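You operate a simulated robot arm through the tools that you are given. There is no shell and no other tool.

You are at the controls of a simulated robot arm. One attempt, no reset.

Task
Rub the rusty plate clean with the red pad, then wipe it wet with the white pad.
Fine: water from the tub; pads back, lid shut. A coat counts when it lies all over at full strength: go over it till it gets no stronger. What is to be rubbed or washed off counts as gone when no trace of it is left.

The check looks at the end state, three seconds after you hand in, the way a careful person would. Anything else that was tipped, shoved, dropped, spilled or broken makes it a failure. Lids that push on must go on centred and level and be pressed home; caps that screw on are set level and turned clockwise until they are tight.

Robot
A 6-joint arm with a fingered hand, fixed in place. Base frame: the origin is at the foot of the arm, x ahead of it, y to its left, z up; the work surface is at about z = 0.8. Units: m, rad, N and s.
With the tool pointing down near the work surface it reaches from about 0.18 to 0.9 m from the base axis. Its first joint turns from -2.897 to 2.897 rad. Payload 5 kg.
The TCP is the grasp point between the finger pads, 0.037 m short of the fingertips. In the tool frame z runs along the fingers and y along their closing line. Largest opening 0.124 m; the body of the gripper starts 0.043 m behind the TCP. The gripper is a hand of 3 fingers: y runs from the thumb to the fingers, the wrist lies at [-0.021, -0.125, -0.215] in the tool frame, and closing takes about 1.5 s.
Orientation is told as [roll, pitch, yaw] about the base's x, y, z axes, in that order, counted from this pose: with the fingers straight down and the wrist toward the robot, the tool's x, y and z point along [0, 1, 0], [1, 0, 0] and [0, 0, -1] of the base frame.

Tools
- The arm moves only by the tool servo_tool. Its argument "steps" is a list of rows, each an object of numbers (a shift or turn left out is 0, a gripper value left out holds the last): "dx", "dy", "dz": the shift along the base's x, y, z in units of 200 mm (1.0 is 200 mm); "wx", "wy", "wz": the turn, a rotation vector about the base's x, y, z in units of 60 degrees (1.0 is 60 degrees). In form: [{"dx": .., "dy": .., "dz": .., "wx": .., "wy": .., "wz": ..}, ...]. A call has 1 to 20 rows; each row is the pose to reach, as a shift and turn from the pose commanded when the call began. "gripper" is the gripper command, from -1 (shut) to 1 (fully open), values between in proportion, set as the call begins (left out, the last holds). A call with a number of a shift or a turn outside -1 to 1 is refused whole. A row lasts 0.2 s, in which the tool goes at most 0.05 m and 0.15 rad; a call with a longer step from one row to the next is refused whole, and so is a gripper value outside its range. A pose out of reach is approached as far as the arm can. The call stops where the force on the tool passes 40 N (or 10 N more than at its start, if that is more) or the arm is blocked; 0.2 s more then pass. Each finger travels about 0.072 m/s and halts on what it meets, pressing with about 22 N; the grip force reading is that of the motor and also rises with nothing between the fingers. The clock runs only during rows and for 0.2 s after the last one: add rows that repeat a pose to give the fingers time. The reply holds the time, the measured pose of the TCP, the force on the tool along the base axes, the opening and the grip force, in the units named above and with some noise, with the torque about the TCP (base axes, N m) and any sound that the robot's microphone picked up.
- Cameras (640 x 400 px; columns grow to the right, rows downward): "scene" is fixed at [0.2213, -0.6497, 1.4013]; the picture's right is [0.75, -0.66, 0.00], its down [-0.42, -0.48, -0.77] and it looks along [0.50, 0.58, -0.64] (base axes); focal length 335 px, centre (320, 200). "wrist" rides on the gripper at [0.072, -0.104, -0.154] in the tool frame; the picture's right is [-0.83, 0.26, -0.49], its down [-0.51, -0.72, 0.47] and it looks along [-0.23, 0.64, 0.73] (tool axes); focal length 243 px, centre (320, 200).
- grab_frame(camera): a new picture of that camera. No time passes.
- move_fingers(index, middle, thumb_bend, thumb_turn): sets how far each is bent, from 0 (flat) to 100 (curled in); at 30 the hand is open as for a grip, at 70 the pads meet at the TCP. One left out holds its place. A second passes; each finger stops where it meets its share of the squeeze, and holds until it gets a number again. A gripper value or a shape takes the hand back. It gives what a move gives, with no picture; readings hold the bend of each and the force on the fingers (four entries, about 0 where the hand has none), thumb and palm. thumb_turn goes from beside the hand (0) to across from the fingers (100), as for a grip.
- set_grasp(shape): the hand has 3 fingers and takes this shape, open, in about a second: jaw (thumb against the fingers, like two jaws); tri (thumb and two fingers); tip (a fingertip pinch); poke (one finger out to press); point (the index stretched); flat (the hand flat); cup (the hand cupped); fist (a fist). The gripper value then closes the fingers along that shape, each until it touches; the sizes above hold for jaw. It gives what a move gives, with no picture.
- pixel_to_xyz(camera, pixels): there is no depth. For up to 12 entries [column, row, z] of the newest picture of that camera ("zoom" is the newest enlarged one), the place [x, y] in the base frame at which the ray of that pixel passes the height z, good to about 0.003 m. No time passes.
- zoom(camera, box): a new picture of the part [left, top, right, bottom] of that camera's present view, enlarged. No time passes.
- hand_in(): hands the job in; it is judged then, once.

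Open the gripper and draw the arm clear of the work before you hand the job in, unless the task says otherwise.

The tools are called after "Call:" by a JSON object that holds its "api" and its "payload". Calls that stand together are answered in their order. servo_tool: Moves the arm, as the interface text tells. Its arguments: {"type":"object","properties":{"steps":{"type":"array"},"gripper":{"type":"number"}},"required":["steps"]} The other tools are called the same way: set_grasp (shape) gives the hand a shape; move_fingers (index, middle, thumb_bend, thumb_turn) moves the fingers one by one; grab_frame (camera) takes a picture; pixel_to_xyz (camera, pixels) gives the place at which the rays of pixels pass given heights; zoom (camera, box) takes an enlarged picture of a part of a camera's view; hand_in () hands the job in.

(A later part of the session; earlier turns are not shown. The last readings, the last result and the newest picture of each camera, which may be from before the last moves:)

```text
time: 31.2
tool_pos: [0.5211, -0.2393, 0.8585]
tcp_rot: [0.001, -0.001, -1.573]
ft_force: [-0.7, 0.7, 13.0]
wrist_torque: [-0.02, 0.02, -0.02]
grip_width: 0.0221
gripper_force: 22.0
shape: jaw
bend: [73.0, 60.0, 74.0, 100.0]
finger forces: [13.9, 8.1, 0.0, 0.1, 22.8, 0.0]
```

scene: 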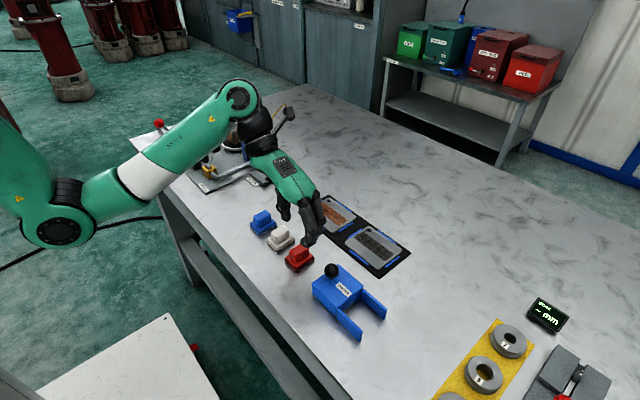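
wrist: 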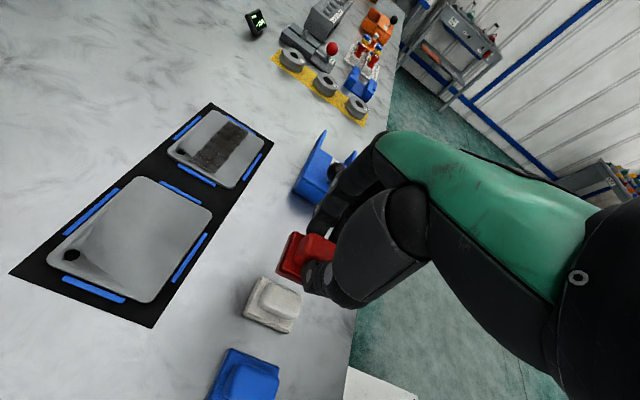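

Table contact felt (13 N). I ease off 1 mm, open to half and lift straight up.

Call:
{"api": "servo_tool", "payload": {"steps": [{"dz": 0.006}, {"dz": 0.006}, {"dz": 0.006}, {"dz": 0.006}, {"dz": 0.006}, {"dz": 0.006}], "gripper": 0}}

Call:
{"api": "servo_tool", "payload": {"steps": [{"dz": 0.15}, {"dz": 0.35}, {"dz": 0.4}, {"dz": 0.4}]}}

Call:
{"api": "grab_frame", "payload": {"camera": "scene"}}

Call:
{"api": "zoom", "payload": {"camera": "scene", "box": [245, 190, 345, 290]}}

```text
time: 32.6
tool_pos: [0.5184, -0.2395, 0.8575]
tcp_rot: [0.0, 0.001, -1.573]
ft_force: [-0.4, 0.2, 0.0]
wrist_torque: [-0.02, 0.0, -0.01]
grip_width: 0.0615
gripper_force: 0.1
shape: jaw
bend: [74.0, 45.0, 69.0, 100.0]
finger forces: [0.1, 0.0, 0.0, 0.0, 0.0, 0.0]
```

```text
time: 33.6
tool_pos: [0.5209, -0.2387, 0.9379]
tcp_rot: [0.0, 0.0, -1.574]
ft_force: [-0.7, 0.7, -0.6]
wrist_torque: [0.01, 0.01, 0.03]
grip_width: 0.0615
gripper_force: 0.1
shape: jaw
bend: [74.0, 45.0, 69.0, 100.0]
finger forces: [0.1, 0.1, 0.0, 0.0, 0.0, 0.0]
```

```text
taken
```

scene: 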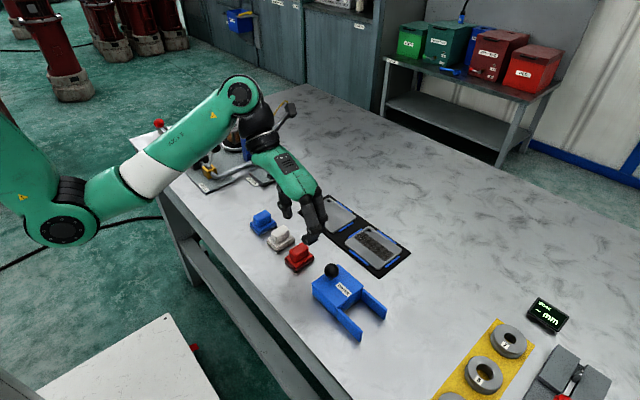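

```text
4.00 times, centred on (295, 240) of scene
```

zoom: 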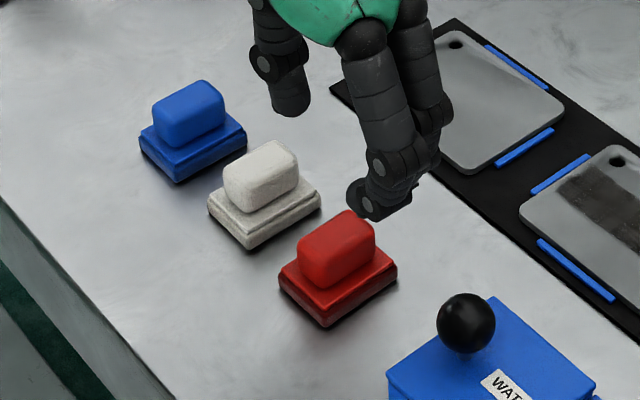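

Red pad is back in place. Next I move over the tub knob at about (0.518,-0.345) and descend around it.

Call:
{"api": "servo_tool", "payload": {"steps": [{"dy": -0.2}, {"dy": -0.4}, {"dy": -0.53, "dx": -0.01}, {"dy": -0.53, "dx": -0.01}]}}

Call:
{"api": "zoom", "payload": {"camera": "scene", "box": [280, 210, 390, 320]}}

Call:
{"api": "zoom", "payload": {"camera": "wrist", "box": [240, 150, 440, 340]}}

```text
time: 34.6
tool_pos: [0.5186, -0.3464, 0.9398]
tcp_rot: [0.001, 0.0, -1.572]
ft_force: [-0.6, 0.5, 0.5]
wrist_torque: [-0.04, 0.0, -0.01]
grip_width: 0.0616
gripper_force: 0.1
shape: jaw
bend: [74.0, 45.0, 69.0, 100.0]
finger forces: [0.0, 0.1, 0.0, 0.0, 0.0, 0.0]
```

```text
3.64 times, centred on (335, 265) of scene
```

zoom: 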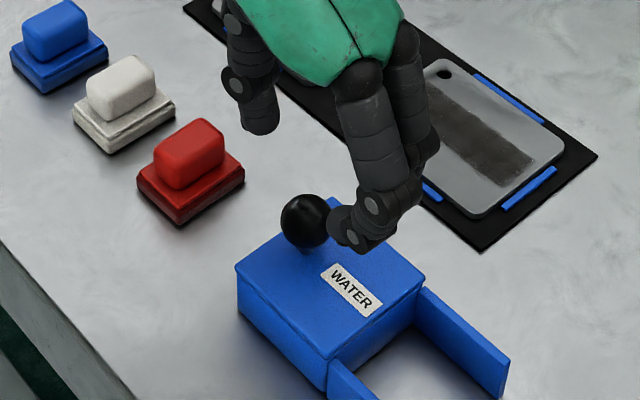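

```text
2.11 times, centred on (340, 245) of wrist
```

zoom: 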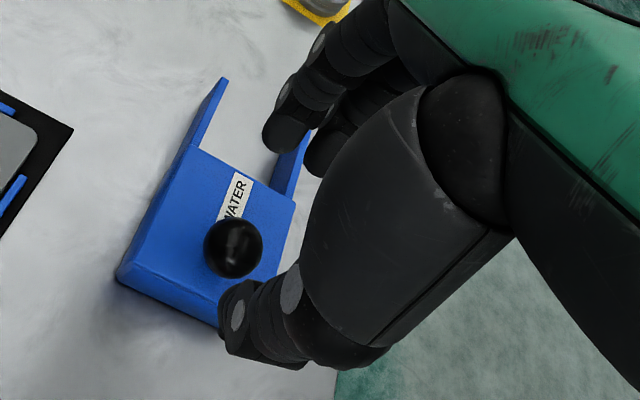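

I query the ball centre from this wrist zoom.

Call:
{"api": "pixel_to_xyz", "payload": {"camera": "zoom", "pixels": [[233, 247, 0.863], [233, 247, 0.858], [233, 247, 0.868]]}}

Call:
{"api": "pixel_to_xyz", "payload": {"camera": "scene", "pixels": [[331, 270.5, 0.863], [331, 270.5, 0.858], [331, 270.5, 0.868]]}}

```text
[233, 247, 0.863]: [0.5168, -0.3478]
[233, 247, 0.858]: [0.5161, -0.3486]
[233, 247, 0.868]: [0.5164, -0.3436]
```

```text
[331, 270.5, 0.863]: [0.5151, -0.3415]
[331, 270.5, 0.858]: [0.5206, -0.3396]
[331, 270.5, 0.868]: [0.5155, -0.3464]
```

Ball is at ~(0.516,-0.345,0.866). I descend to TCP z≈0.886 and close.

Call:
{"api": "servo_tool", "payload": {"steps": [{"dz": -0.1, "dx": -0.01, "dy": 0.005}, {"dz": -0.2, "dx": -0.01, "dy": 0.005}, {"dz": -0.26, "dx": -0.01, "dy": 0.005}, {"dz": -0.26, "dx": -0.01, "dy": 0.005}]}}

Call:
{"api": "servo_tool", "payload": {"steps": [{"dz": 0}, {"dz": 0}, {"dz": 0}, {"dz": 0}, {"dz": 0}, {"dz": 0}], "gripper": -1}}

Call:
{"api": "zoom", "payload": {"camera": "scene", "box": [280, 220, 390, 330]}}

Call:
{"api": "zoom", "payload": {"camera": "wrist", "box": [240, 150, 440, 340]}}

```text
time: 35.6
tool_pos: [0.5153, -0.3434, 0.8861]
tcp_rot: [0.001, -0.001, -1.572]
ft_force: [-0.4, 0.8, 1.0]
wrist_torque: [-0.01, -0.04, 0.06]
grip_width: 0.0615
gripper_force: 0.1
shape: jaw
bend: [74.0, 45.0, 69.0, 100.0]
finger forces: [0.0, 0.0, 0.1, 0.1, 0.0, 0.1]
```

```text
time: 37.0
tool_pos: [0.5155, -0.3425, 0.8863]
tcp_rot: [-0.003, 0.0, -1.573]
ft_force: [-0.1, -0.4, -6.1]
wrist_torque: [0.01, 0.04, -0.01]
grip_width: 0.0195
gripper_force: 21.9
shape: jaw
bend: [73.0, 62.0, 74.0, 100.0]
finger forces: [12.1, 5.9, 0.0, 0.0, 19.2, 0.0]
```

```text
3.64 times, centred on (335, 275) of scene
```

zoom: 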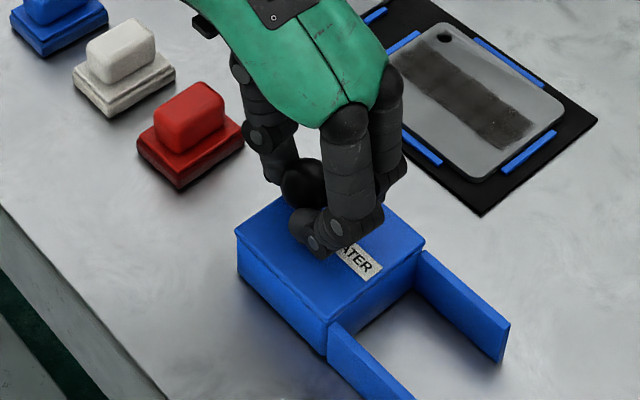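

```text
2.11 times, centred on (340, 245) of wrist
```

zoom: 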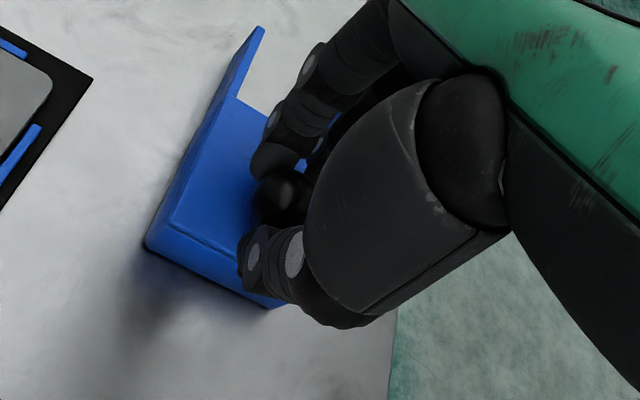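

The knob is held (0.0195 m, slightly under its equator). I slide slowly toward −y by 2 cm first.

Call:
{"api": "servo_tool", "payload": {"steps": [{"dy": -0.03, "dz": -0.005}, {"dy": -0.06, "dz": -0.005}, {"dy": -0.1, "dz": -0.005}, {"dy": -0.1, "dz": -0.005}]}}

Call:
{"api": "zoom", "payload": {"camera": "scene", "box": [280, 220, 390, 330]}}

```text
time: 38.0
tool_pos: [0.5161, -0.3644, 0.8855]
tcp_rot: [0.0, 0.001, -1.573]
ft_force: [3.0, 0.5, -3.1]
wrist_torque: [-0.01, -0.07, 0.0]
grip_width: 0.0198
gripper_force: 22.3
shape: jaw
bend: [73.0, 62.0, 74.0, 100.0]
finger forces: [12.5, 5.6, 0.1, 0.1, 19.2, 0.0]
```

```text
3.64 times, centred on (335, 275) of scene
```

zoom: 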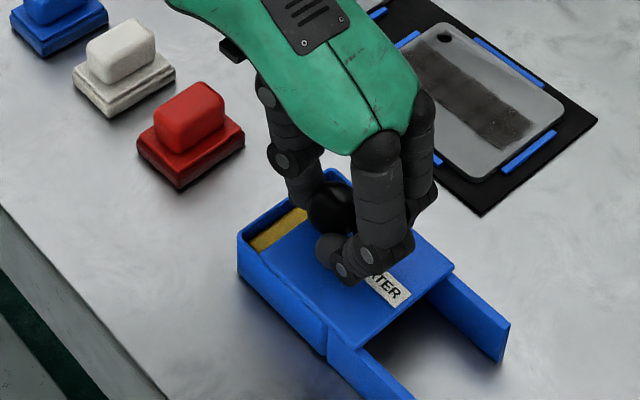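

The lid slides out along the rails; something yellowish shows inside. I continue to about 6 cm total.

Call:
{"api": "servo_tool", "payload": {"steps": [{"dy": -0.04}, {"dy": -0.08}, {"dy": -0.12}, {"dy": -0.16}, {"dy": -0.2}, {"dy": -0.2}]}}

Call:
{"api": "zoom", "payload": {"camera": "scene", "box": [280, 220, 390, 330]}}

Call:
{"api": "zoom", "payload": {"camera": "wrist", "box": [200, 150, 440, 340]}}

```text
time: 39.4
tool_pos: [0.5151, -0.4051, 0.8843]
tcp_rot: [0.001, 0.0, -1.573]
ft_force: [2.6, -0.2, -2.8]
wrist_torque: [0.03, -0.06, 0.03]
grip_width: 0.0195
gripper_force: 22.3
shape: jaw
bend: [73.0, 62.0, 74.0, 100.0]
finger forces: [13.2, 5.9, 0.0, 0.0, 18.9, 0.1]
```

```text
3.64 times, centred on (335, 275) of scene
```

zoom: 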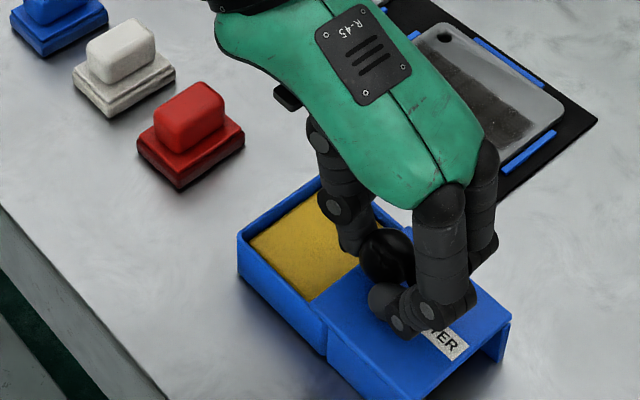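

```text
2.11 times, centred on (320, 245) of wrist
```

zoom: 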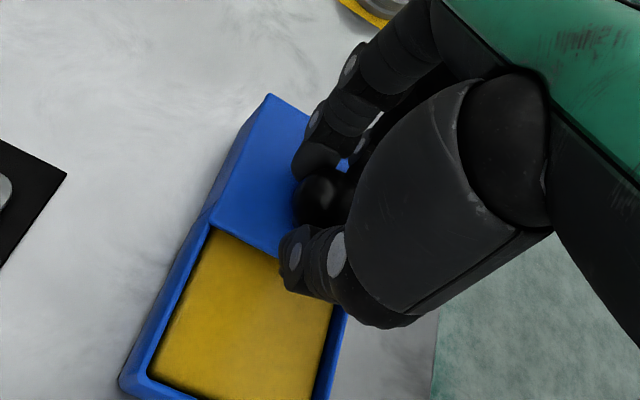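

The tub is open, showing a wet sponge, and lid's end reaches the rails' ends. I release the knob and lift.

Call:
{"api": "servo_tool", "payload": {"steps": [{"dz": 0}, {"dz": 0}, {"dz": 0}, {"dz": 0}, {"dz": 0}], "gripper": 0}}

Call:
{"api": "servo_tool", "payload": {"steps": [{"dz": 0.1}, {"dz": 0.3}, {"dz": 0.4}, {"dz": 0.4, "dy": 0.2}, {"dz": 0.4, "dy": 0.4}, {"dz": 0.4, "dy": 0.6}, {"dz": 0.4, "dy": 0.8}, {"dz": 0.4, "dy": 1.0}, {"dz": 0.4, "dy": 1.0}]}}

Call:
{"api": "zoom", "payload": {"camera": "scene", "box": [240, 200, 390, 330]}}

Call:
{"api": "zoom", "payload": {"camera": "scene", "box": [300, 250, 390, 340]}}

Call:
{"api": "pixel_to_xyz", "payload": {"camera": "zoom", "pixels": [[100, 130, 0.837]]}}

```text
time: 40.6
tool_pos: [0.5156, -0.403, 0.8862]
tcp_rot: [0.0, -0.001, -1.571]
ft_force: [-0.2, -0.2, -0.7]
wrist_torque: [-0.01, 0.01, 0.02]
grip_width: 0.0614
gripper_force: 0.0
shape: jaw
bend: [74.0, 45.0, 69.0, 100.0]
finger forces: [0.0, 0.0, 0.0, 0.0, 0.0, 0.1]
```

```text
time: 42.6
tool_pos: [0.5165, -0.2032, 0.9652]
tcp_rot: [-0.001, 0.001, -1.574]
ft_force: [0.0, -0.2, -0.5]
wrist_torque: [0.0, -0.02, 0.02]
grip_width: 0.0616
gripper_force: 0.1
shape: jaw
bend: [74.0, 45.0, 69.0, 100.0]
finger forces: [0.0, 0.0, 0.1, 0.0, 0.0, 0.0]
```

```text
3.08 times, centred on (315, 265) of scene
```

zoom: 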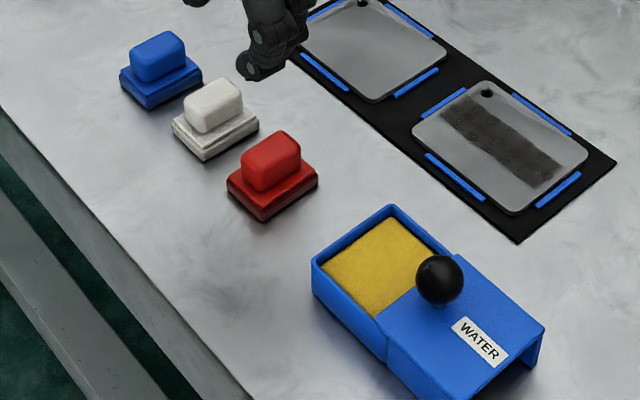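

```text
4.44 times, centred on (345, 295) of scene
```

zoom: 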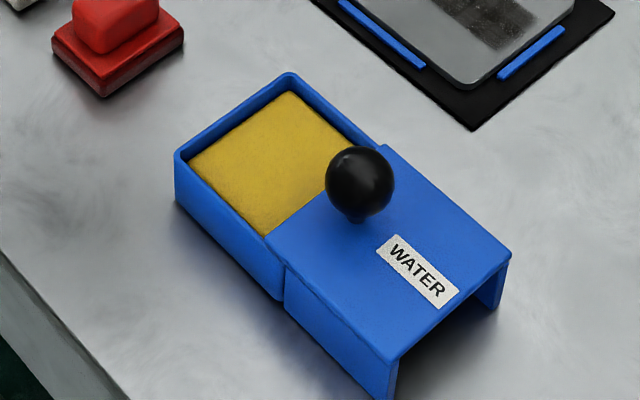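

```text
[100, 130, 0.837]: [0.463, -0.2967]
```

I measure the opening and sponge corners.

Call:
{"api": "pixel_to_xyz", "payload": {"camera": "zoom", "pixels": [[177, 152, 0.833], [290, 73, 0.833], [385, 145, 0.837], [268, 240, 0.837], [187, 157, 0.828], [290, 90, 0.828], [362, 146, 0.828], [264, 234, 0.828], [360, 180, 0.866]]}}

Call:
{"api": "zoom", "payload": {"camera": "wrist", "box": [150, 100, 400, 380]}}

```text
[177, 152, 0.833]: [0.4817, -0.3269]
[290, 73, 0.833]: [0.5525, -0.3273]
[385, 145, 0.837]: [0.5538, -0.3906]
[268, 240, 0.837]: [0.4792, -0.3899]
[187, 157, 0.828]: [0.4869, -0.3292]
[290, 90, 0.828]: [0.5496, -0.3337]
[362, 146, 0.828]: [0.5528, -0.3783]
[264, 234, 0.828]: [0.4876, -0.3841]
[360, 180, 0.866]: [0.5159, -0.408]
```

```text
1.43 times, centred on (275, 240) of wrist
```

zoom: 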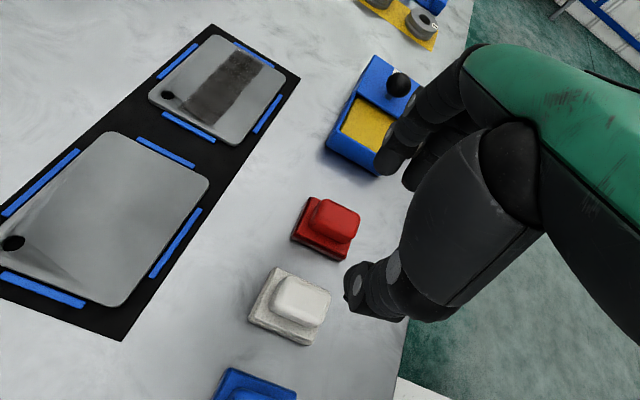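

Opening centre is ≈(0.517,-0.360). Now I go to the white pad at (0.518,-0.168), descend and grasp it.

Call:
{"api": "servo_tool", "payload": {"steps": [{"dx": 0.007, "dy": 0.175}, {"dx": 0.007, "dy": 0.175, "dz": -0.15}, {"dx": 0.007, "dy": 0.175, "dz": -0.3}, {"dx": 0.007, "dy": 0.175, "dz": -0.3}]}}

Call:
{"api": "zoom", "payload": {"camera": "scene", "box": [235, 170, 335, 270]}}

Call:
{"api": "zoom", "payload": {"camera": "wrist", "box": [240, 150, 440, 340]}}

Call:
{"api": "pixel_to_xyz", "payload": {"camera": "zoom", "pixels": [[240, 240, 0.843]]}}

```text
time: 43.6
tool_pos: [0.5185, -0.1683, 0.9046]
tcp_rot: [0.0, 0.0, -1.571]
ft_force: [0.2, -0.5, 0.4]
wrist_torque: [-0.01, -0.03, -0.04]
grip_width: 0.0618
gripper_force: 0.0
shape: jaw
bend: [74.0, 45.0, 69.0, 100.0]
finger forces: [0.1, 0.0, 0.0, 0.0, 0.1, 0.0]
```

```text
4.00 times, centred on (285, 220) of scene
```

zoom: 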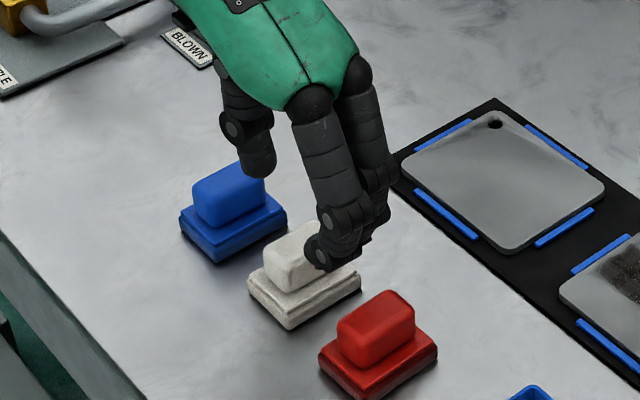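

```text
2.11 times, centred on (340, 245) of wrist
```

zoom: 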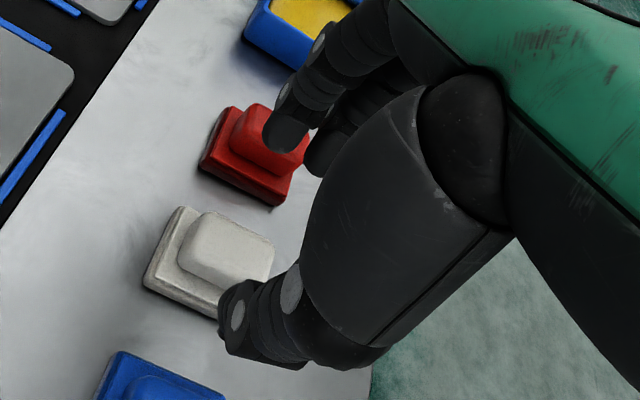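

```text
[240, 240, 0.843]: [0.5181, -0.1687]
```

Aligned. I descend to TCP z≈0.861 and close on the white handle.

Call:
{"api": "servo_tool", "payload": {"steps": [{"dz": -0.07}, {"dz": -0.14}, {"dz": -0.215}, {"dz": -0.215}]}}

Call:
{"api": "servo_tool", "payload": {"steps": [{"dz": 0}, {"dz": 0}, {"dz": 0}, {"dz": 0}, {"dz": 0}, {"dz": 0}], "gripper": -1}}

Call:
{"api": "servo_tool", "payload": {"steps": [{"dz": 0.1}, {"dz": 0.25}, {"dz": 0.4}, {"dz": 0.4}]}}

Call:
{"api": "zoom", "payload": {"camera": "scene", "box": [235, 160, 335, 270]}}

```text
time: 44.6
tool_pos: [0.5188, -0.1694, 0.8645]
tcp_rot: [0.003, -0.004, -1.573]
ft_force: [-2.7, 3.8, 30.1]
wrist_torque: [-1.71, 0.58, -0.24]
grip_width: 0.0626
gripper_force: 0.1
shape: jaw
bend: [74.0, 44.0, 69.0, 100.0]
finger forces: [0.0, 30.4, 0.0, 0.0, 0.1, 0.0]
```

```text
time: 46.0
tool_pos: [0.5173, -0.1703, 0.8644]
tcp_rot: [0.002, -0.004, -1.573]
ft_force: [1.3, -2.5, 41.4]
wrist_torque: [-2.38, 0.57, -0.03]
grip_width: 0.0316
gripper_force: 21.8
shape: jaw
bend: [73.0, 43.0, 75.0, 100.0]
finger forces: [17.3, 37.6, 0.0, 0.0, 16.8, 0.0]
```

```text
time: 47.0
tool_pos: [0.5167, -0.1674, 0.9426]
tcp_rot: [-0.001, 0.001, -1.573]
ft_force: [0.0, -0.4, 0.6]
wrist_torque: [-0.02, -0.01, 0.01]
grip_width: 0.0278
gripper_force: 22.1
shape: jaw
bend: [73.0, 49.0, 75.0, 100.0]
finger forces: [16.7, 0.1, 0.0, 0.0, 16.6, 0.0]
```

```text
3.64 times, centred on (285, 215) of scene
```

zoom: 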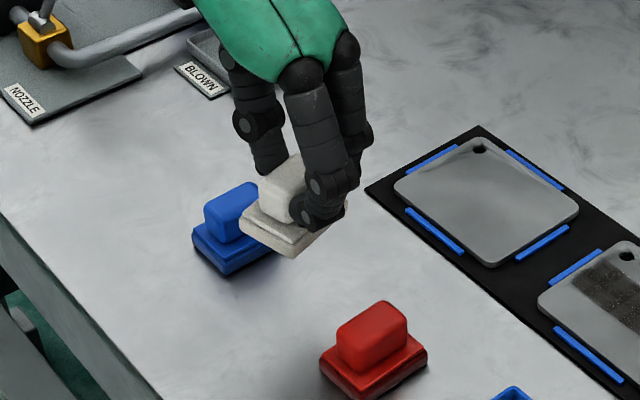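

The middle finger hit something on descent (30 N) — likely the red pad's edge — and the white pad is now held only by index and thumb. I check both pads.

Call:
{"api": "zoom", "payload": {"camera": "scene", "box": [245, 190, 345, 290]}}

Call:
{"api": "zoom", "payload": {"camera": "wrist", "box": [220, 150, 420, 340]}}

Call:
{"api": "zoom", "payload": {"camera": "scene", "box": [265, 180, 325, 240]}}

```text
4.00 times, centred on (295, 240) of scene
```

zoom: 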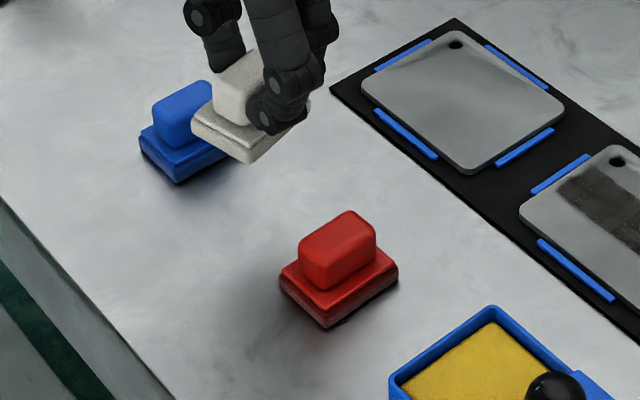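

```text
2.11 times, centred on (320, 245) of wrist
```

zoom: 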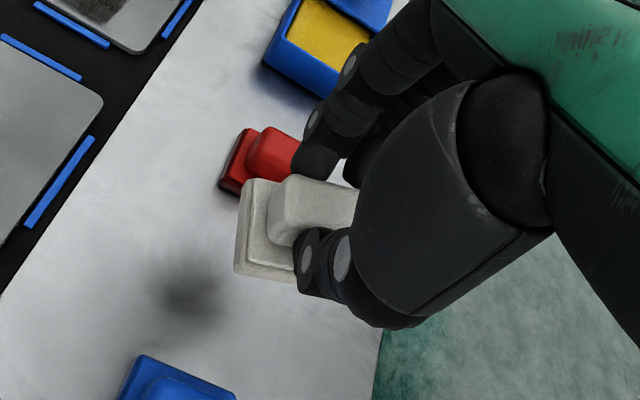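

```text
6.67 times, centred on (295, 210) of scene
```

zoom: 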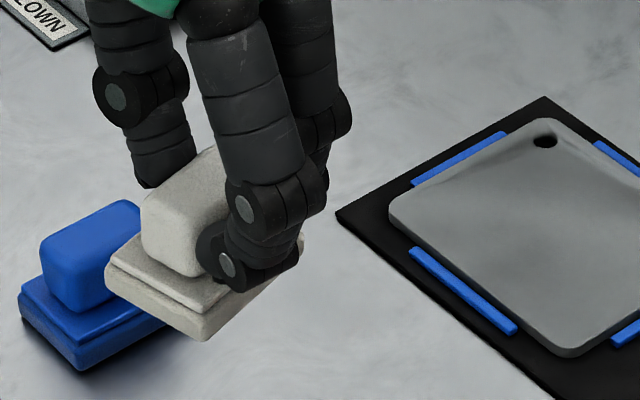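

The red pad is unmoved. The middle finger hangs loose off the handle, so I bend it in onto the handle in the air.

Call:
{"api": "move_fingers", "payload": {"middle": 70}}

Call:
{"api": "zoom", "payload": {"camera": "scene", "box": [265, 180, 325, 240]}}

Call:
{"api": "zoom", "payload": {"camera": "wrist", "box": [220, 150, 420, 340]}}

```text
time: 48.0
tool_pos: [0.5164, -0.1674, 0.9415]
tcp_rot: [0.0, -0.001, -1.572]
ft_force: [0.2, -0.3, -0.2]
wrist_torque: [0.0, -0.01, -0.01]
grip_width: 0.0256
gripper_force: 22.3
shape: fingers
bend: [73.0, 63.0, 75.0, 100.0]
finger forces: [14.0, 8.3, 0.1, 0.0, 22.3, 0.1]
```

```text
6.67 times, centred on (295, 210) of scene
```

zoom: 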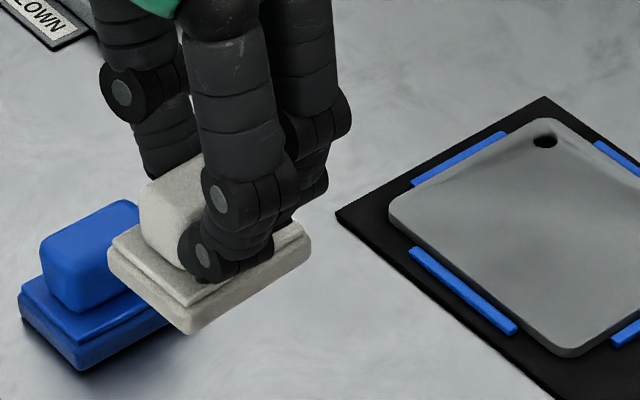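

```text
2.11 times, centred on (320, 245) of wrist
```

zoom: 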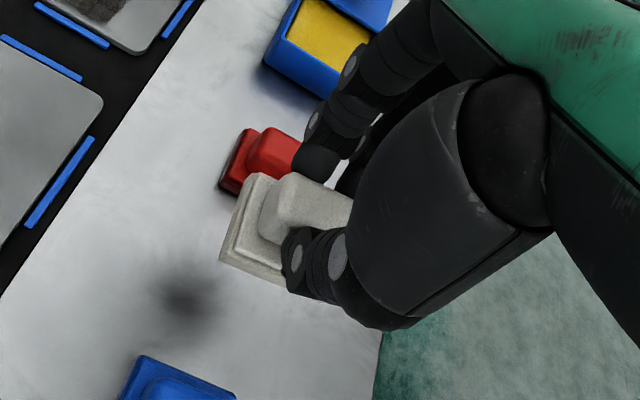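

Now both fingers and the thumb hold it, with a slight tilt. I lower it at its own spot and press lightly on the table to level it in the grip.

Call:
{"api": "servo_tool", "payload": {"steps": [{"dz": -0.15}, {"dz": -0.3}, {"dz": -0.37}, {"dz": -0.38}, {"dz": -0.38}]}}

Call:
{"api": "servo_tool", "payload": {"steps": [{"dz": -0.01}, {"dz": -0.01}]}}

Call:
{"api": "servo_tool", "payload": {"steps": [{"dz": -0.01}, {"dz": -0.01}]}}

Call:
{"api": "zoom", "payload": {"camera": "scene", "box": [245, 190, 325, 270]}}

```text
time: 49.2
tool_pos: [0.5154, -0.1683, 0.8666]
tcp_rot: [0.0, 0.0, -1.573]
ft_force: [0.0, -0.5, -1.5]
wrist_torque: [0.0, 0.01, 0.01]
grip_width: 0.0257
gripper_force: 22.3
shape: fingers
bend: [73.0, 63.0, 75.0, 100.0]
finger forces: [14.1, 8.3, 0.0, 0.0, 22.2, 0.0]
```

```text
time: 49.8
tool_pos: [0.5174, -0.1691, 0.864]
tcp_rot: [0.001, 0.0, -1.571]
ft_force: [-0.4, 1.0, 5.7]
wrist_torque: [-0.03, 0.03, 0.01]
grip_width: 0.0255
gripper_force: 22.6
shape: fingers
bend: [73.0, 63.0, 75.0, 100.0]
finger forces: [13.8, 8.1, 0.1, 0.0, 23.2, 0.1]
```

```text
time: 50.4
tool_pos: [0.5169, -0.1707, 0.8644]
tcp_rot: [0.002, -0.002, -1.573]
ft_force: [-1.6, 3.2, 15.9]
wrist_torque: [0.02, 0.02, 0.01]
grip_width: 0.0258
gripper_force: 23.5
shape: fingers
bend: [73.0, 63.0, 74.0, 100.0]
finger forces: [14.1, 8.0, 0.0, 0.0, 25.4, 0.0]
```

```text
5.00 times, centred on (285, 230) of scene
```

zoom: 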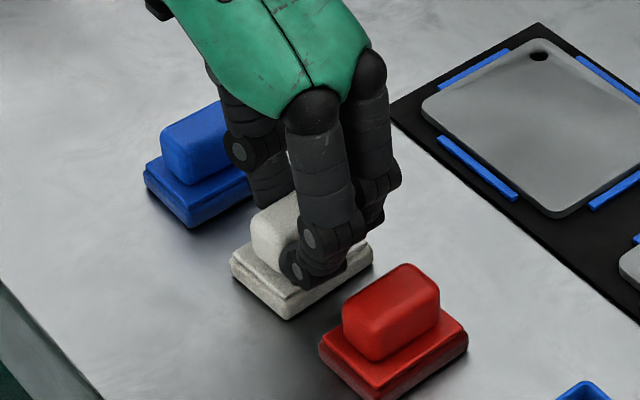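

The pad sits flat. I measure its corners to know the pad's offset from the TCP.

Call:
{"api": "pixel_to_xyz", "payload": {"camera": "zoom", "pixels": [[231, 270, 0.802], [288, 319, 0.801], [373, 264, 0.801], [320, 352, 0.802], [380, 399, 0.801], [467, 350, 0.801]]}}

Call:
{"api": "servo_tool", "payload": {"steps": [{"dz": 0.1}, {"dz": 0.25}, {"dz": 0.4}, {"dz": 0.4}]}}

Call:
{"api": "zoom", "payload": {"camera": "scene", "box": [265, 180, 325, 240]}}

```text
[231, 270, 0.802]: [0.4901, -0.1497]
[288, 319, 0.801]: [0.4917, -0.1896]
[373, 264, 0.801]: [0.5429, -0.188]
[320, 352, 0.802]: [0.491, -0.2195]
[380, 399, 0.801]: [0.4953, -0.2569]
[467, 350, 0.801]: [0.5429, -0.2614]
```

```text
time: 51.4
tool_pos: [0.5163, -0.1694, 0.9433]
tcp_rot: [0.001, -0.001, -1.571]
ft_force: [-0.3, 0.6, 0.0]
wrist_torque: [0.02, -0.01, 0.0]
grip_width: 0.0258
gripper_force: 21.4
shape: fingers
bend: [73.0, 63.0, 74.0, 100.0]
finger forces: [14.0, 7.4, 0.1, 0.0, 21.3, 0.1]
```

```text
6.67 times, centred on (295, 210) of scene
```

zoom: 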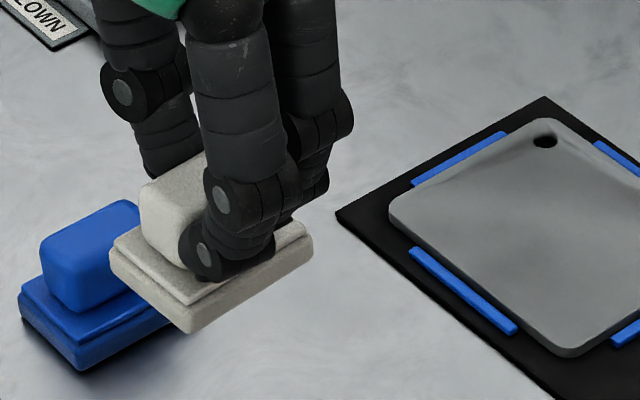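

Pad is centred on the TCP. I check how far the fingers bulge outward in y relative to the knob before dipping.

Call:
{"api": "pixel_to_xyz", "payload": {"camera": "scene", "pixels": [[280.3, 210, 0.91], [280.3, 210, 0.92], [280.3, 210, 0.93], [280.3, 210, 0.94], [280.3, 210, 0.95], [277.5, 218.2, 0.9], [277.5, 218.2, 0.91], [277.5, 218.2, 0.92], [277.5, 218.2, 0.93]]}}

```text
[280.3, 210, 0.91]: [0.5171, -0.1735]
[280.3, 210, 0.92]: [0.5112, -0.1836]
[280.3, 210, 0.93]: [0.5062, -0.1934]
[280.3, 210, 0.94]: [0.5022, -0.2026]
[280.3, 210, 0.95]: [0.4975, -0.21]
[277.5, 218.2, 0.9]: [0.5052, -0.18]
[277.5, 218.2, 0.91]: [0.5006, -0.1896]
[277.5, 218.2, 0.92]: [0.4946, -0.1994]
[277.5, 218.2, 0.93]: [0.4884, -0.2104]
```

Clearance to the knob is a couple of mm at pad-centre y=-0.354. I move above the tub opening.

Call:
{"api": "servo_tool", "payload": {"steps": [{"dy": -0.2}, {"dy": -0.4}, {"dy": -0.6}, {"dy": -0.8}, {"dy": -0.923, "dx": 0.003}, {"dy": -0.923, "dx": 0.003}]}}

Call:
{"api": "zoom", "payload": {"camera": "scene", "box": [290, 220, 390, 320]}}

Call:
{"api": "zoom", "payload": {"camera": "wrist", "box": [220, 150, 420, 340]}}

```text
time: 52.8
tool_pos: [0.5155, -0.3535, 0.9415]
tcp_rot: [-0.001, -0.001, -1.572]
ft_force: [0.5, -0.2, -0.2]
wrist_torque: [-0.03, 0.01, 0.01]
grip_width: 0.0259
gripper_force: 21.1
shape: fingers
bend: [73.0, 63.0, 74.0, 100.0]
finger forces: [14.0, 7.4, 0.0, 0.0, 21.3, 0.0]
```

```text
4.00 times, centred on (340, 270) of scene
```

zoom: 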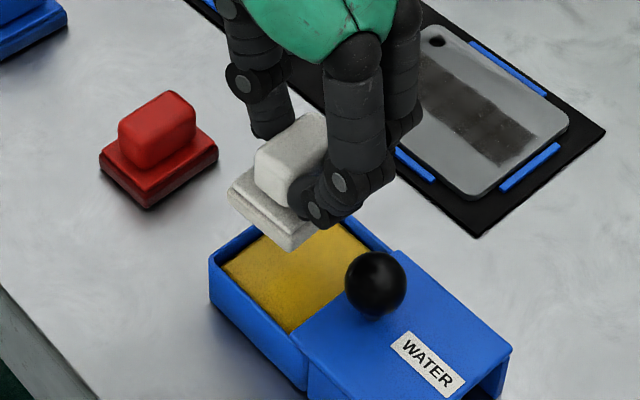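

```text
2.11 times, centred on (320, 245) of wrist
```

zoom: 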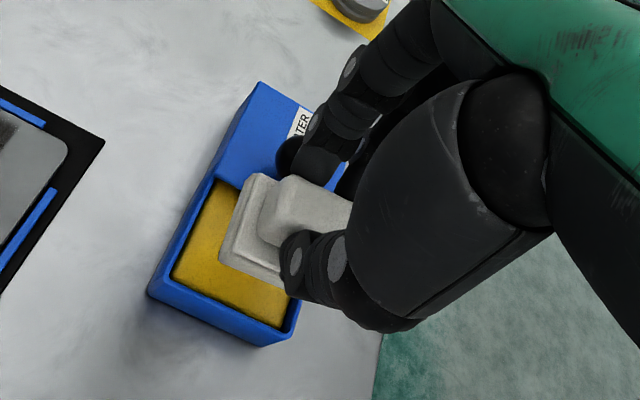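

Aligned above the sponge. I lower to just above the rim and then in small steps.

Call:
{"api": "servo_tool", "payload": {"steps": [{"dz": -0.08}, {"dz": -0.16}, {"dz": -0.2}, {"dz": -0.2}]}}

Call:
{"api": "servo_tool", "payload": {"steps": [{"dz": -0.01}, {"dz": -0.02}, {"dz": -0.02}]}}

Call:
{"api": "zoom", "payload": {"camera": "scene", "box": [290, 220, 390, 320]}}

Call:
{"api": "zoom", "payload": {"camera": "wrist", "box": [220, 150, 420, 340]}}

```text
time: 53.8
tool_pos: [0.5174, -0.353, 0.9018]
tcp_rot: [0.0, 0.0, -1.572]
ft_force: [-0.2, -0.6, -0.8]
wrist_torque: [0.01, 0.01, 0.03]
grip_width: 0.0259
gripper_force: 21.2
shape: fingers
bend: [73.0, 63.0, 74.0, 100.0]
finger forces: [13.9, 7.4, 0.0, 0.0, 21.3, 0.1]
```

```text
time: 54.6
tool_pos: [0.5186, -0.3537, 0.8982]
tcp_rot: [-0.002, -0.002, -1.572]
ft_force: [-0.1, -1.2, -0.3]
wrist_torque: [0.0, 0.0, 0.02]
grip_width: 0.0261
gripper_force: 21.4
shape: fingers
bend: [73.0, 63.0, 74.0, 100.0]
finger forces: [13.9, 7.4, 0.0, 0.0, 21.3, 0.1]
```

```text
4.00 times, centred on (340, 270) of scene
```

zoom: 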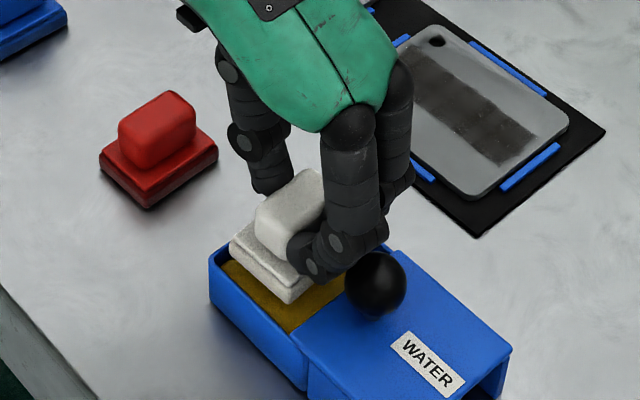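

```text
2.11 times, centred on (320, 245) of wrist
```

zoom: 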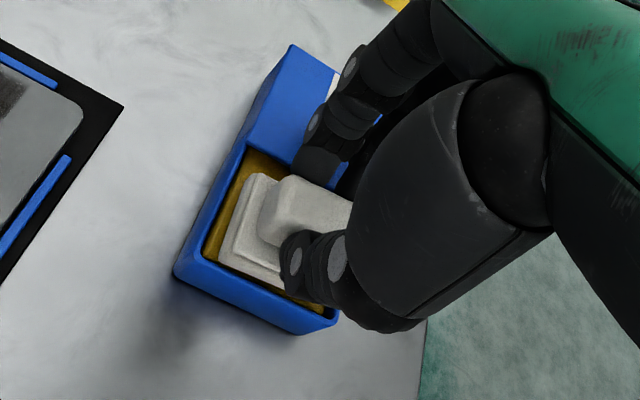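

Still free. I continue down in small steps, watching force.

Call:
{"api": "servo_tool", "payload": {"steps": [{"dz": -0.01}, {"dz": -0.02}, {"dz": -0.02}]}}

Call:
{"api": "servo_tool", "payload": {"steps": [{"dz": -0.01}, {"dz": -0.02}, {"dz": -0.02}]}}

Call:
{"api": "servo_tool", "payload": {"steps": [{"dz": -0.005}, {"dz": -0.01}, {"dz": -0.01}]}}

Call:
{"api": "zoom", "payload": {"camera": "scene", "box": [290, 220, 390, 320]}}

```text
time: 55.4
tool_pos: [0.5163, -0.354, 0.8953]
tcp_rot: [0.002, -0.001, -1.573]
ft_force: [-2.9, -4.3, 11.6]
wrist_torque: [-0.05, -0.01, -0.03]
grip_width: 0.0257
gripper_force: 25.2
shape: fingers
bend: [73.0, 63.0, 75.0, 100.0]
finger forces: [16.8, 10.6, 0.0, 0.1, 22.6, 0.0]
```

```text
time: 56.2
tool_pos: [0.5179, -0.3532, 0.8924]
tcp_rot: [0.001, -0.001, -1.572]
ft_force: [-0.4, 4.5, 21.0]
wrist_torque: [0.06, 0.03, -0.01]
grip_width: 0.0258
gripper_force: 24.7
shape: fingers
bend: [73.0, 64.0, 74.0, 100.0]
finger forces: [14.3, 8.7, 0.0, 0.1, 26.4, 0.0]
```

```text
time: 57.0
tool_pos: [0.5179, -0.3528, 0.8909]
tcp_rot: [0.004, -0.002, -1.574]
ft_force: [1.0, 1.4, 27.4]
wrist_torque: [-0.1, 0.01, 0.03]
grip_width: 0.0255
gripper_force: 26.8
shape: fingers
bend: [73.0, 64.0, 75.0, 100.0]
finger forces: [16.2, 10.0, 0.1, 0.0, 26.5, 0.0]
```

```text
4.00 times, centred on (340, 270) of scene
```

zoom: 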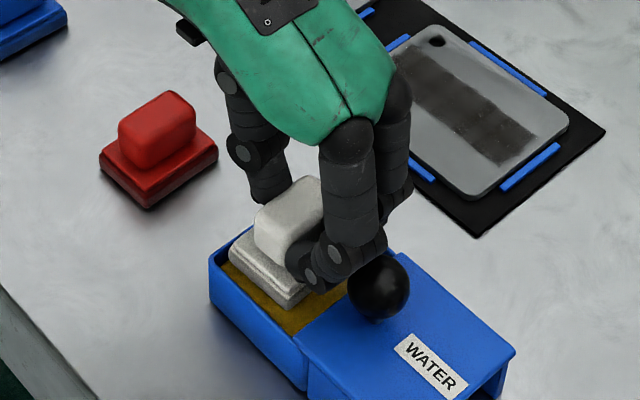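

The pad has darkened from water. I hold a moment, then lift and look.

Call:
{"api": "servo_tool", "payload": {"steps": [{"dz": 0}, {"dz": 0}, {"dz": 0}, {"dz": 0}, {"dz": 0}]}}

Call:
{"api": "servo_tool", "payload": {"steps": [{"dz": 0.05}, {"dz": 0.15}, {"dz": 0.25}, {"dz": 0.3}, {"dz": 0.3}]}}

Call:
{"api": "zoom", "payload": {"camera": "scene", "box": [280, 210, 400, 330]}}

```text
time: 58.2
tool_pos: [0.5169, -0.3533, 0.8902]
tcp_rot: [0.001, -0.002, -1.572]
ft_force: [4.1, -2.6, 27.4]
wrist_torque: [-0.21, -0.08, 0.07]
grip_width: 0.0255
gripper_force: 26.7
shape: fingers
bend: [73.0, 64.0, 75.0, 100.0]
finger forces: [17.7, 10.4, 0.0, 0.1, 25.1, 0.1]
```

```text
time: 59.4
tool_pos: [0.5168, -0.3536, 0.947]
tcp_rot: [0.0, 0.0, -1.572]
ft_force: [-0.3, 0.1, -0.4]
wrist_torque: [-0.04, 0.01, 0.02]
grip_width: 0.0259
gripper_force: 21.3
shape: fingers
bend: [73.0, 64.0, 74.0, 100.0]
finger forces: [14.0, 7.1, 0.0, 0.0, 21.1, 0.1]
```

```text
3.33 times, centred on (340, 270) of scene
```

zoom: 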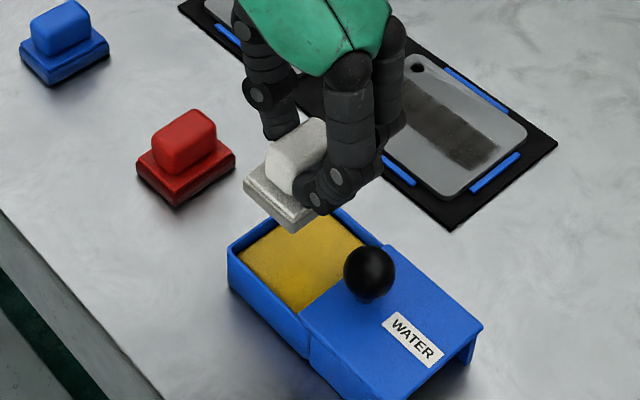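

The pad's base is wet. I re-measure the plate corners at its true top height before wiping.

Call:
{"api": "zoom", "payload": {"camera": "scene", "box": [300, 185, 380, 245]}}

Call:
{"api": "zoom", "payload": {"camera": "wrist", "box": [0, 200, 200, 400]}}

```text
6.67 times, centred on (340, 215) of scene
```

zoom: 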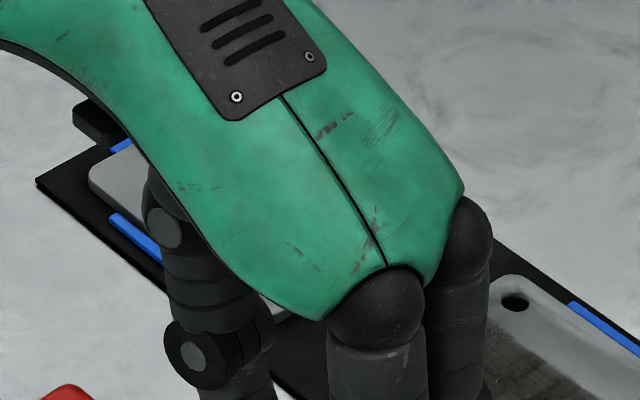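

```text
2.00 times, centred on (100, 300) of wrist
```

zoom: 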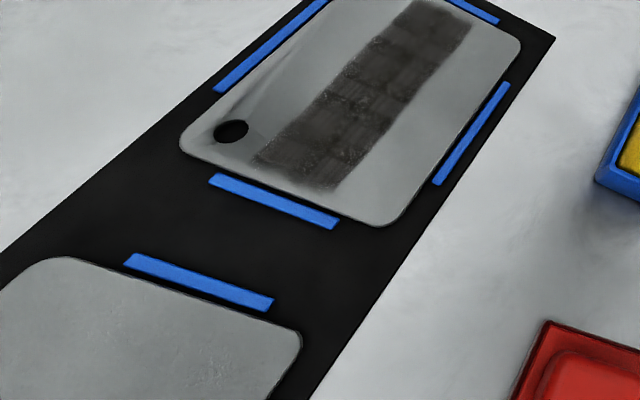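

I use the earlier full-frame corner pixels at z=0.809.

Call:
{"api": "pixel_to_xyz", "payload": {"camera": "scene", "pixels": [[305.5, 211.25, 0.809], [332.5, 233, 0.809], [356.25, 217.5, 0.809], [329.25, 198, 0.809]]}}

Call:
{"api": "servo_tool", "payload": {"steps": [{"dx": 0.15, "dy": 0.17}, {"dx": 0.3, "dy": 0.34}, {"dx": 0.45, "dy": 0.51}, {"dx": 0.6, "dy": 0.7}, {"dx": 0.75, "dy": 0.86}, {"dx": 0.77, "dy": 0.88}, {"dx": 0.77, "dy": 0.88}]}}

Call:
{"api": "zoom", "payload": {"camera": "scene", "box": [285, 150, 395, 260]}}

Call:
{"api": "grab_frame", "payload": {"camera": "wrist"}}

```text
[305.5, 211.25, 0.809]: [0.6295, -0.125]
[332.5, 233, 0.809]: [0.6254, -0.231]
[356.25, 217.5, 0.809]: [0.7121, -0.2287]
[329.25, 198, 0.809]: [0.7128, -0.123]
```

```text
time: 61.0
tool_pos: [0.6725, -0.1755, 0.9466]
tcp_rot: [0.001, 0.0, -1.571]
ft_force: [0.1, -0.2, -0.5]
wrist_torque: [0.04, 0.0, -0.04]
grip_width: 0.0259
gripper_force: 20.8
shape: fingers
bend: [73.0, 64.0, 74.0, 100.0]
finger forces: [13.8, 7.1, 0.0, 0.0, 20.9, 0.0]
```

```text
3.64 times, centred on (340, 205) of scene
```

zoom: 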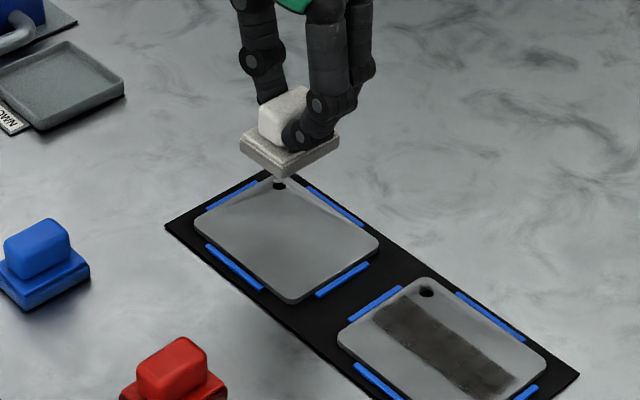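

```text
taken
```

wrist: 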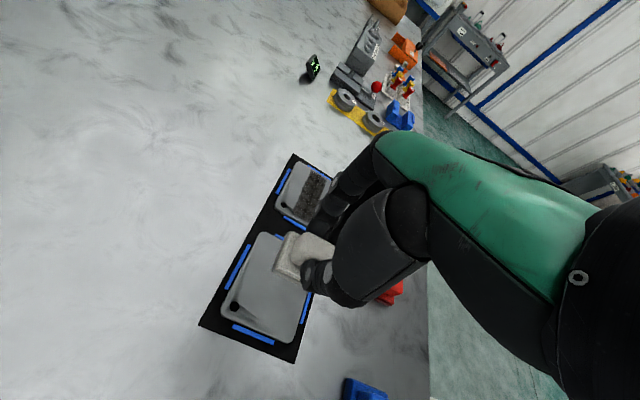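

Above the plate centre (0.670,-0.177). I lower and make contact gently.

Call:
{"api": "servo_tool", "payload": {"steps": [{"dz": -0.15, "dy": -0.005}, {"dz": -0.28, "dy": -0.005}, {"dz": -0.34, "dy": -0.005}, {"dz": -0.34, "dy": -0.005}]}}

Call:
{"api": "servo_tool", "payload": {"steps": [{"dz": -0.01}, {"dz": -0.015}, {"dz": -0.015}]}}

Call:
{"api": "servo_tool", "payload": {"steps": [{"dz": -0.01}, {"dz": -0.01}]}}

```text
time: 62.0
tool_pos: [0.6713, -0.1771, 0.88]
tcp_rot: [-0.001, 0.0, -1.572]
ft_force: [-0.2, -0.6, -0.7]
wrist_torque: [-0.01, 0.01, -0.04]
grip_width: 0.0261
gripper_force: 20.4
shape: fingers
bend: [73.0, 64.0, 74.0, 100.0]
finger forces: [13.8, 7.1, 0.0, 0.1, 20.9, 0.0]
```

```text
time: 62.8
tool_pos: [0.6704, -0.1792, 0.8775]
tcp_rot: [-0.001, 0.0, -1.572]
ft_force: [-0.5, 0.5, -1.0]
wrist_torque: [-0.01, -0.02, -0.01]
grip_width: 0.0256
gripper_force: 21.3
shape: fingers
bend: [73.0, 64.0, 74.0, 100.0]
finger forces: [13.8, 7.1, 0.1, 0.0, 20.9, 0.0]
```

```text
time: 63.4
tool_pos: [0.6713, -0.1787, 0.8744]
tcp_rot: [0.0, 0.001, -1.573]
ft_force: [-0.7, 0.7, -0.6]
wrist_torque: [0.03, -0.02, 0.02]
grip_width: 0.0258
gripper_force: 21.1
shape: fingers
bend: [73.0, 64.0, 74.0, 100.0]
finger forces: [13.8, 7.1, 0.1, 0.1, 20.9, 0.0]
```

Call:
{"api": "servo_tool", "payload": {"steps": [{"dz": -0.01}, {"dz": -0.01}]}}

Call:
{"api": "servo_tool", "payload": {"steps": [{"dz": -0.008}, {"dz": -0.008}]}}

```text
time: 64.0
tool_pos: [0.6707, -0.178, 0.8737]
tcp_rot: [0.0, 0.001, -1.571]
ft_force: [-0.2, 0.0, -0.9]
wrist_torque: [0.03, -0.03, -0.02]
grip_width: 0.0258
gripper_force: 21.3
shape: fingers
bend: [73.0, 64.0, 74.0, 100.0]
finger forces: [13.8, 7.1, 0.1, 0.1, 20.9, 0.1]
```

```text
time: 64.6
tool_pos: [0.6711, -0.1774, 0.8725]
tcp_rot: [0.0, 0.0, -1.574]
ft_force: [-0.7, 0.0, 0.1]
wrist_torque: [0.02, 0.01, 0.01]
grip_width: 0.0259
gripper_force: 21.4
shape: fingers
bend: [73.0, 64.0, 74.0, 100.0]
finger forces: [13.7, 6.9, 0.1, 0.0, 21.1, 0.0]
```

Near contact. Another 2 mm for some pressing force.

Call:
{"api": "servo_tool", "payload": {"steps": [{"dz": -0.005}, {"dz": -0.01}, {"dz": -0.01}]}}

Call:
{"api": "zoom", "payload": {"camera": "scene", "box": [285, 150, 395, 260]}}

```text
time: 65.4
tool_pos: [0.6725, -0.1786, 0.8699]
tcp_rot: [0.002, -0.001, -1.571]
ft_force: [-2.3, 0.5, 14.5]
wrist_torque: [-0.08, 0.07, -0.05]
grip_width: 0.0258
gripper_force: 23.1
shape: fingers
bend: [73.0, 64.0, 74.0, 100.0]
finger forces: [14.7, 7.9, 0.0, 0.0, 23.4, 0.0]
```

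```text
3.64 times, centred on (340, 205) of scene
```

zoom: 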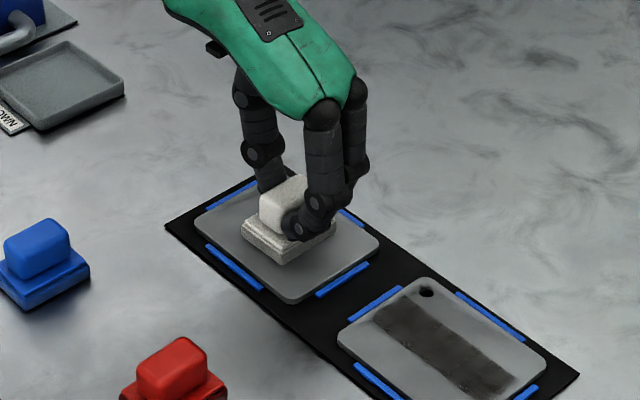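

14 N pressure. I sweep a loop: x columns ±0.02 m, y ±0.042 m.

Call:
{"api": "servo_tool", "payload": {"steps": [{"dx": -0.1}, {"dx": -0.1, "dy": 0.07}, {"dx": -0.1, "dy": 0.14}, {"dx": -0.1, "dy": 0.21}, {"dx": 0, "dy": 0.21}, {"dx": 0.1, "dy": 0.21}, {"dx": 0.1, "dy": 0.14}, {"dx": 0.1, "dy": 0.07}, {"dx": 0.1, "dy": 0.0}, {"dx": 0.1, "dy": -0.07}, {"dx": 0.1, "dy": -0.14}, {"dx": 0.1, "dy": -0.21}, {"dx": 0, "dy": -0.21}, {"dx": -0.1, "dy": -0.21}, {"dx": -0.1, "dy": -0.14}, {"dx": -0.1, "dy": -0.07}, {"dx": -0.1, "dy": 0}, {"dx": 0, "dy": 0}]}}

Call:
{"api": "zoom", "payload": {"camera": "scene", "box": [285, 150, 395, 260]}}

Call:
{"api": "zoom", "payload": {"camera": "wrist", "box": [160, 150, 360, 380]}}

```text
time: 69.2
tool_pos: [0.6711, -0.1778, 0.8694]
tcp_rot: [0.0, 0.0, -1.574]
ft_force: [-6.0, -0.6, 18.0]
wrist_torque: [-0.09, 0.19, -0.03]
grip_width: 0.0257
gripper_force: 24.5
shape: fingers
bend: [73.0, 64.0, 74.0, 100.0]
finger forces: [15.0, 9.4, 0.0, 0.1, 24.6, 0.0]
```

```text
3.64 times, centred on (340, 205) of scene
```

zoom: 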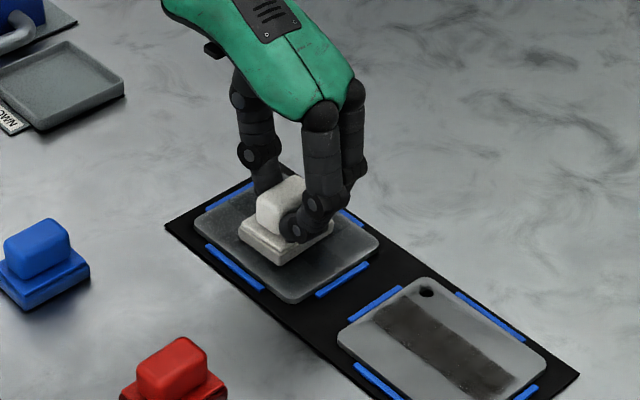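

```text
1.74 times, centred on (260, 265) of wrist
```

zoom: 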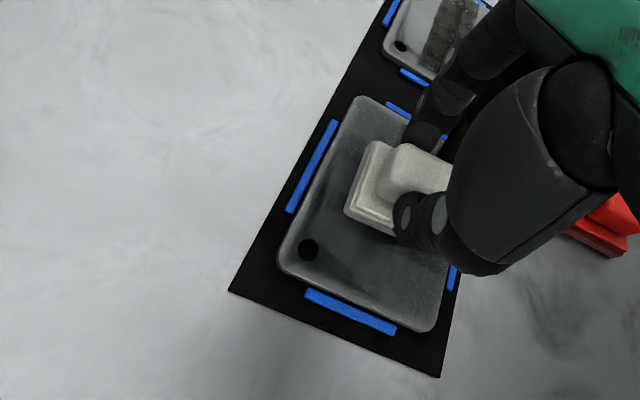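

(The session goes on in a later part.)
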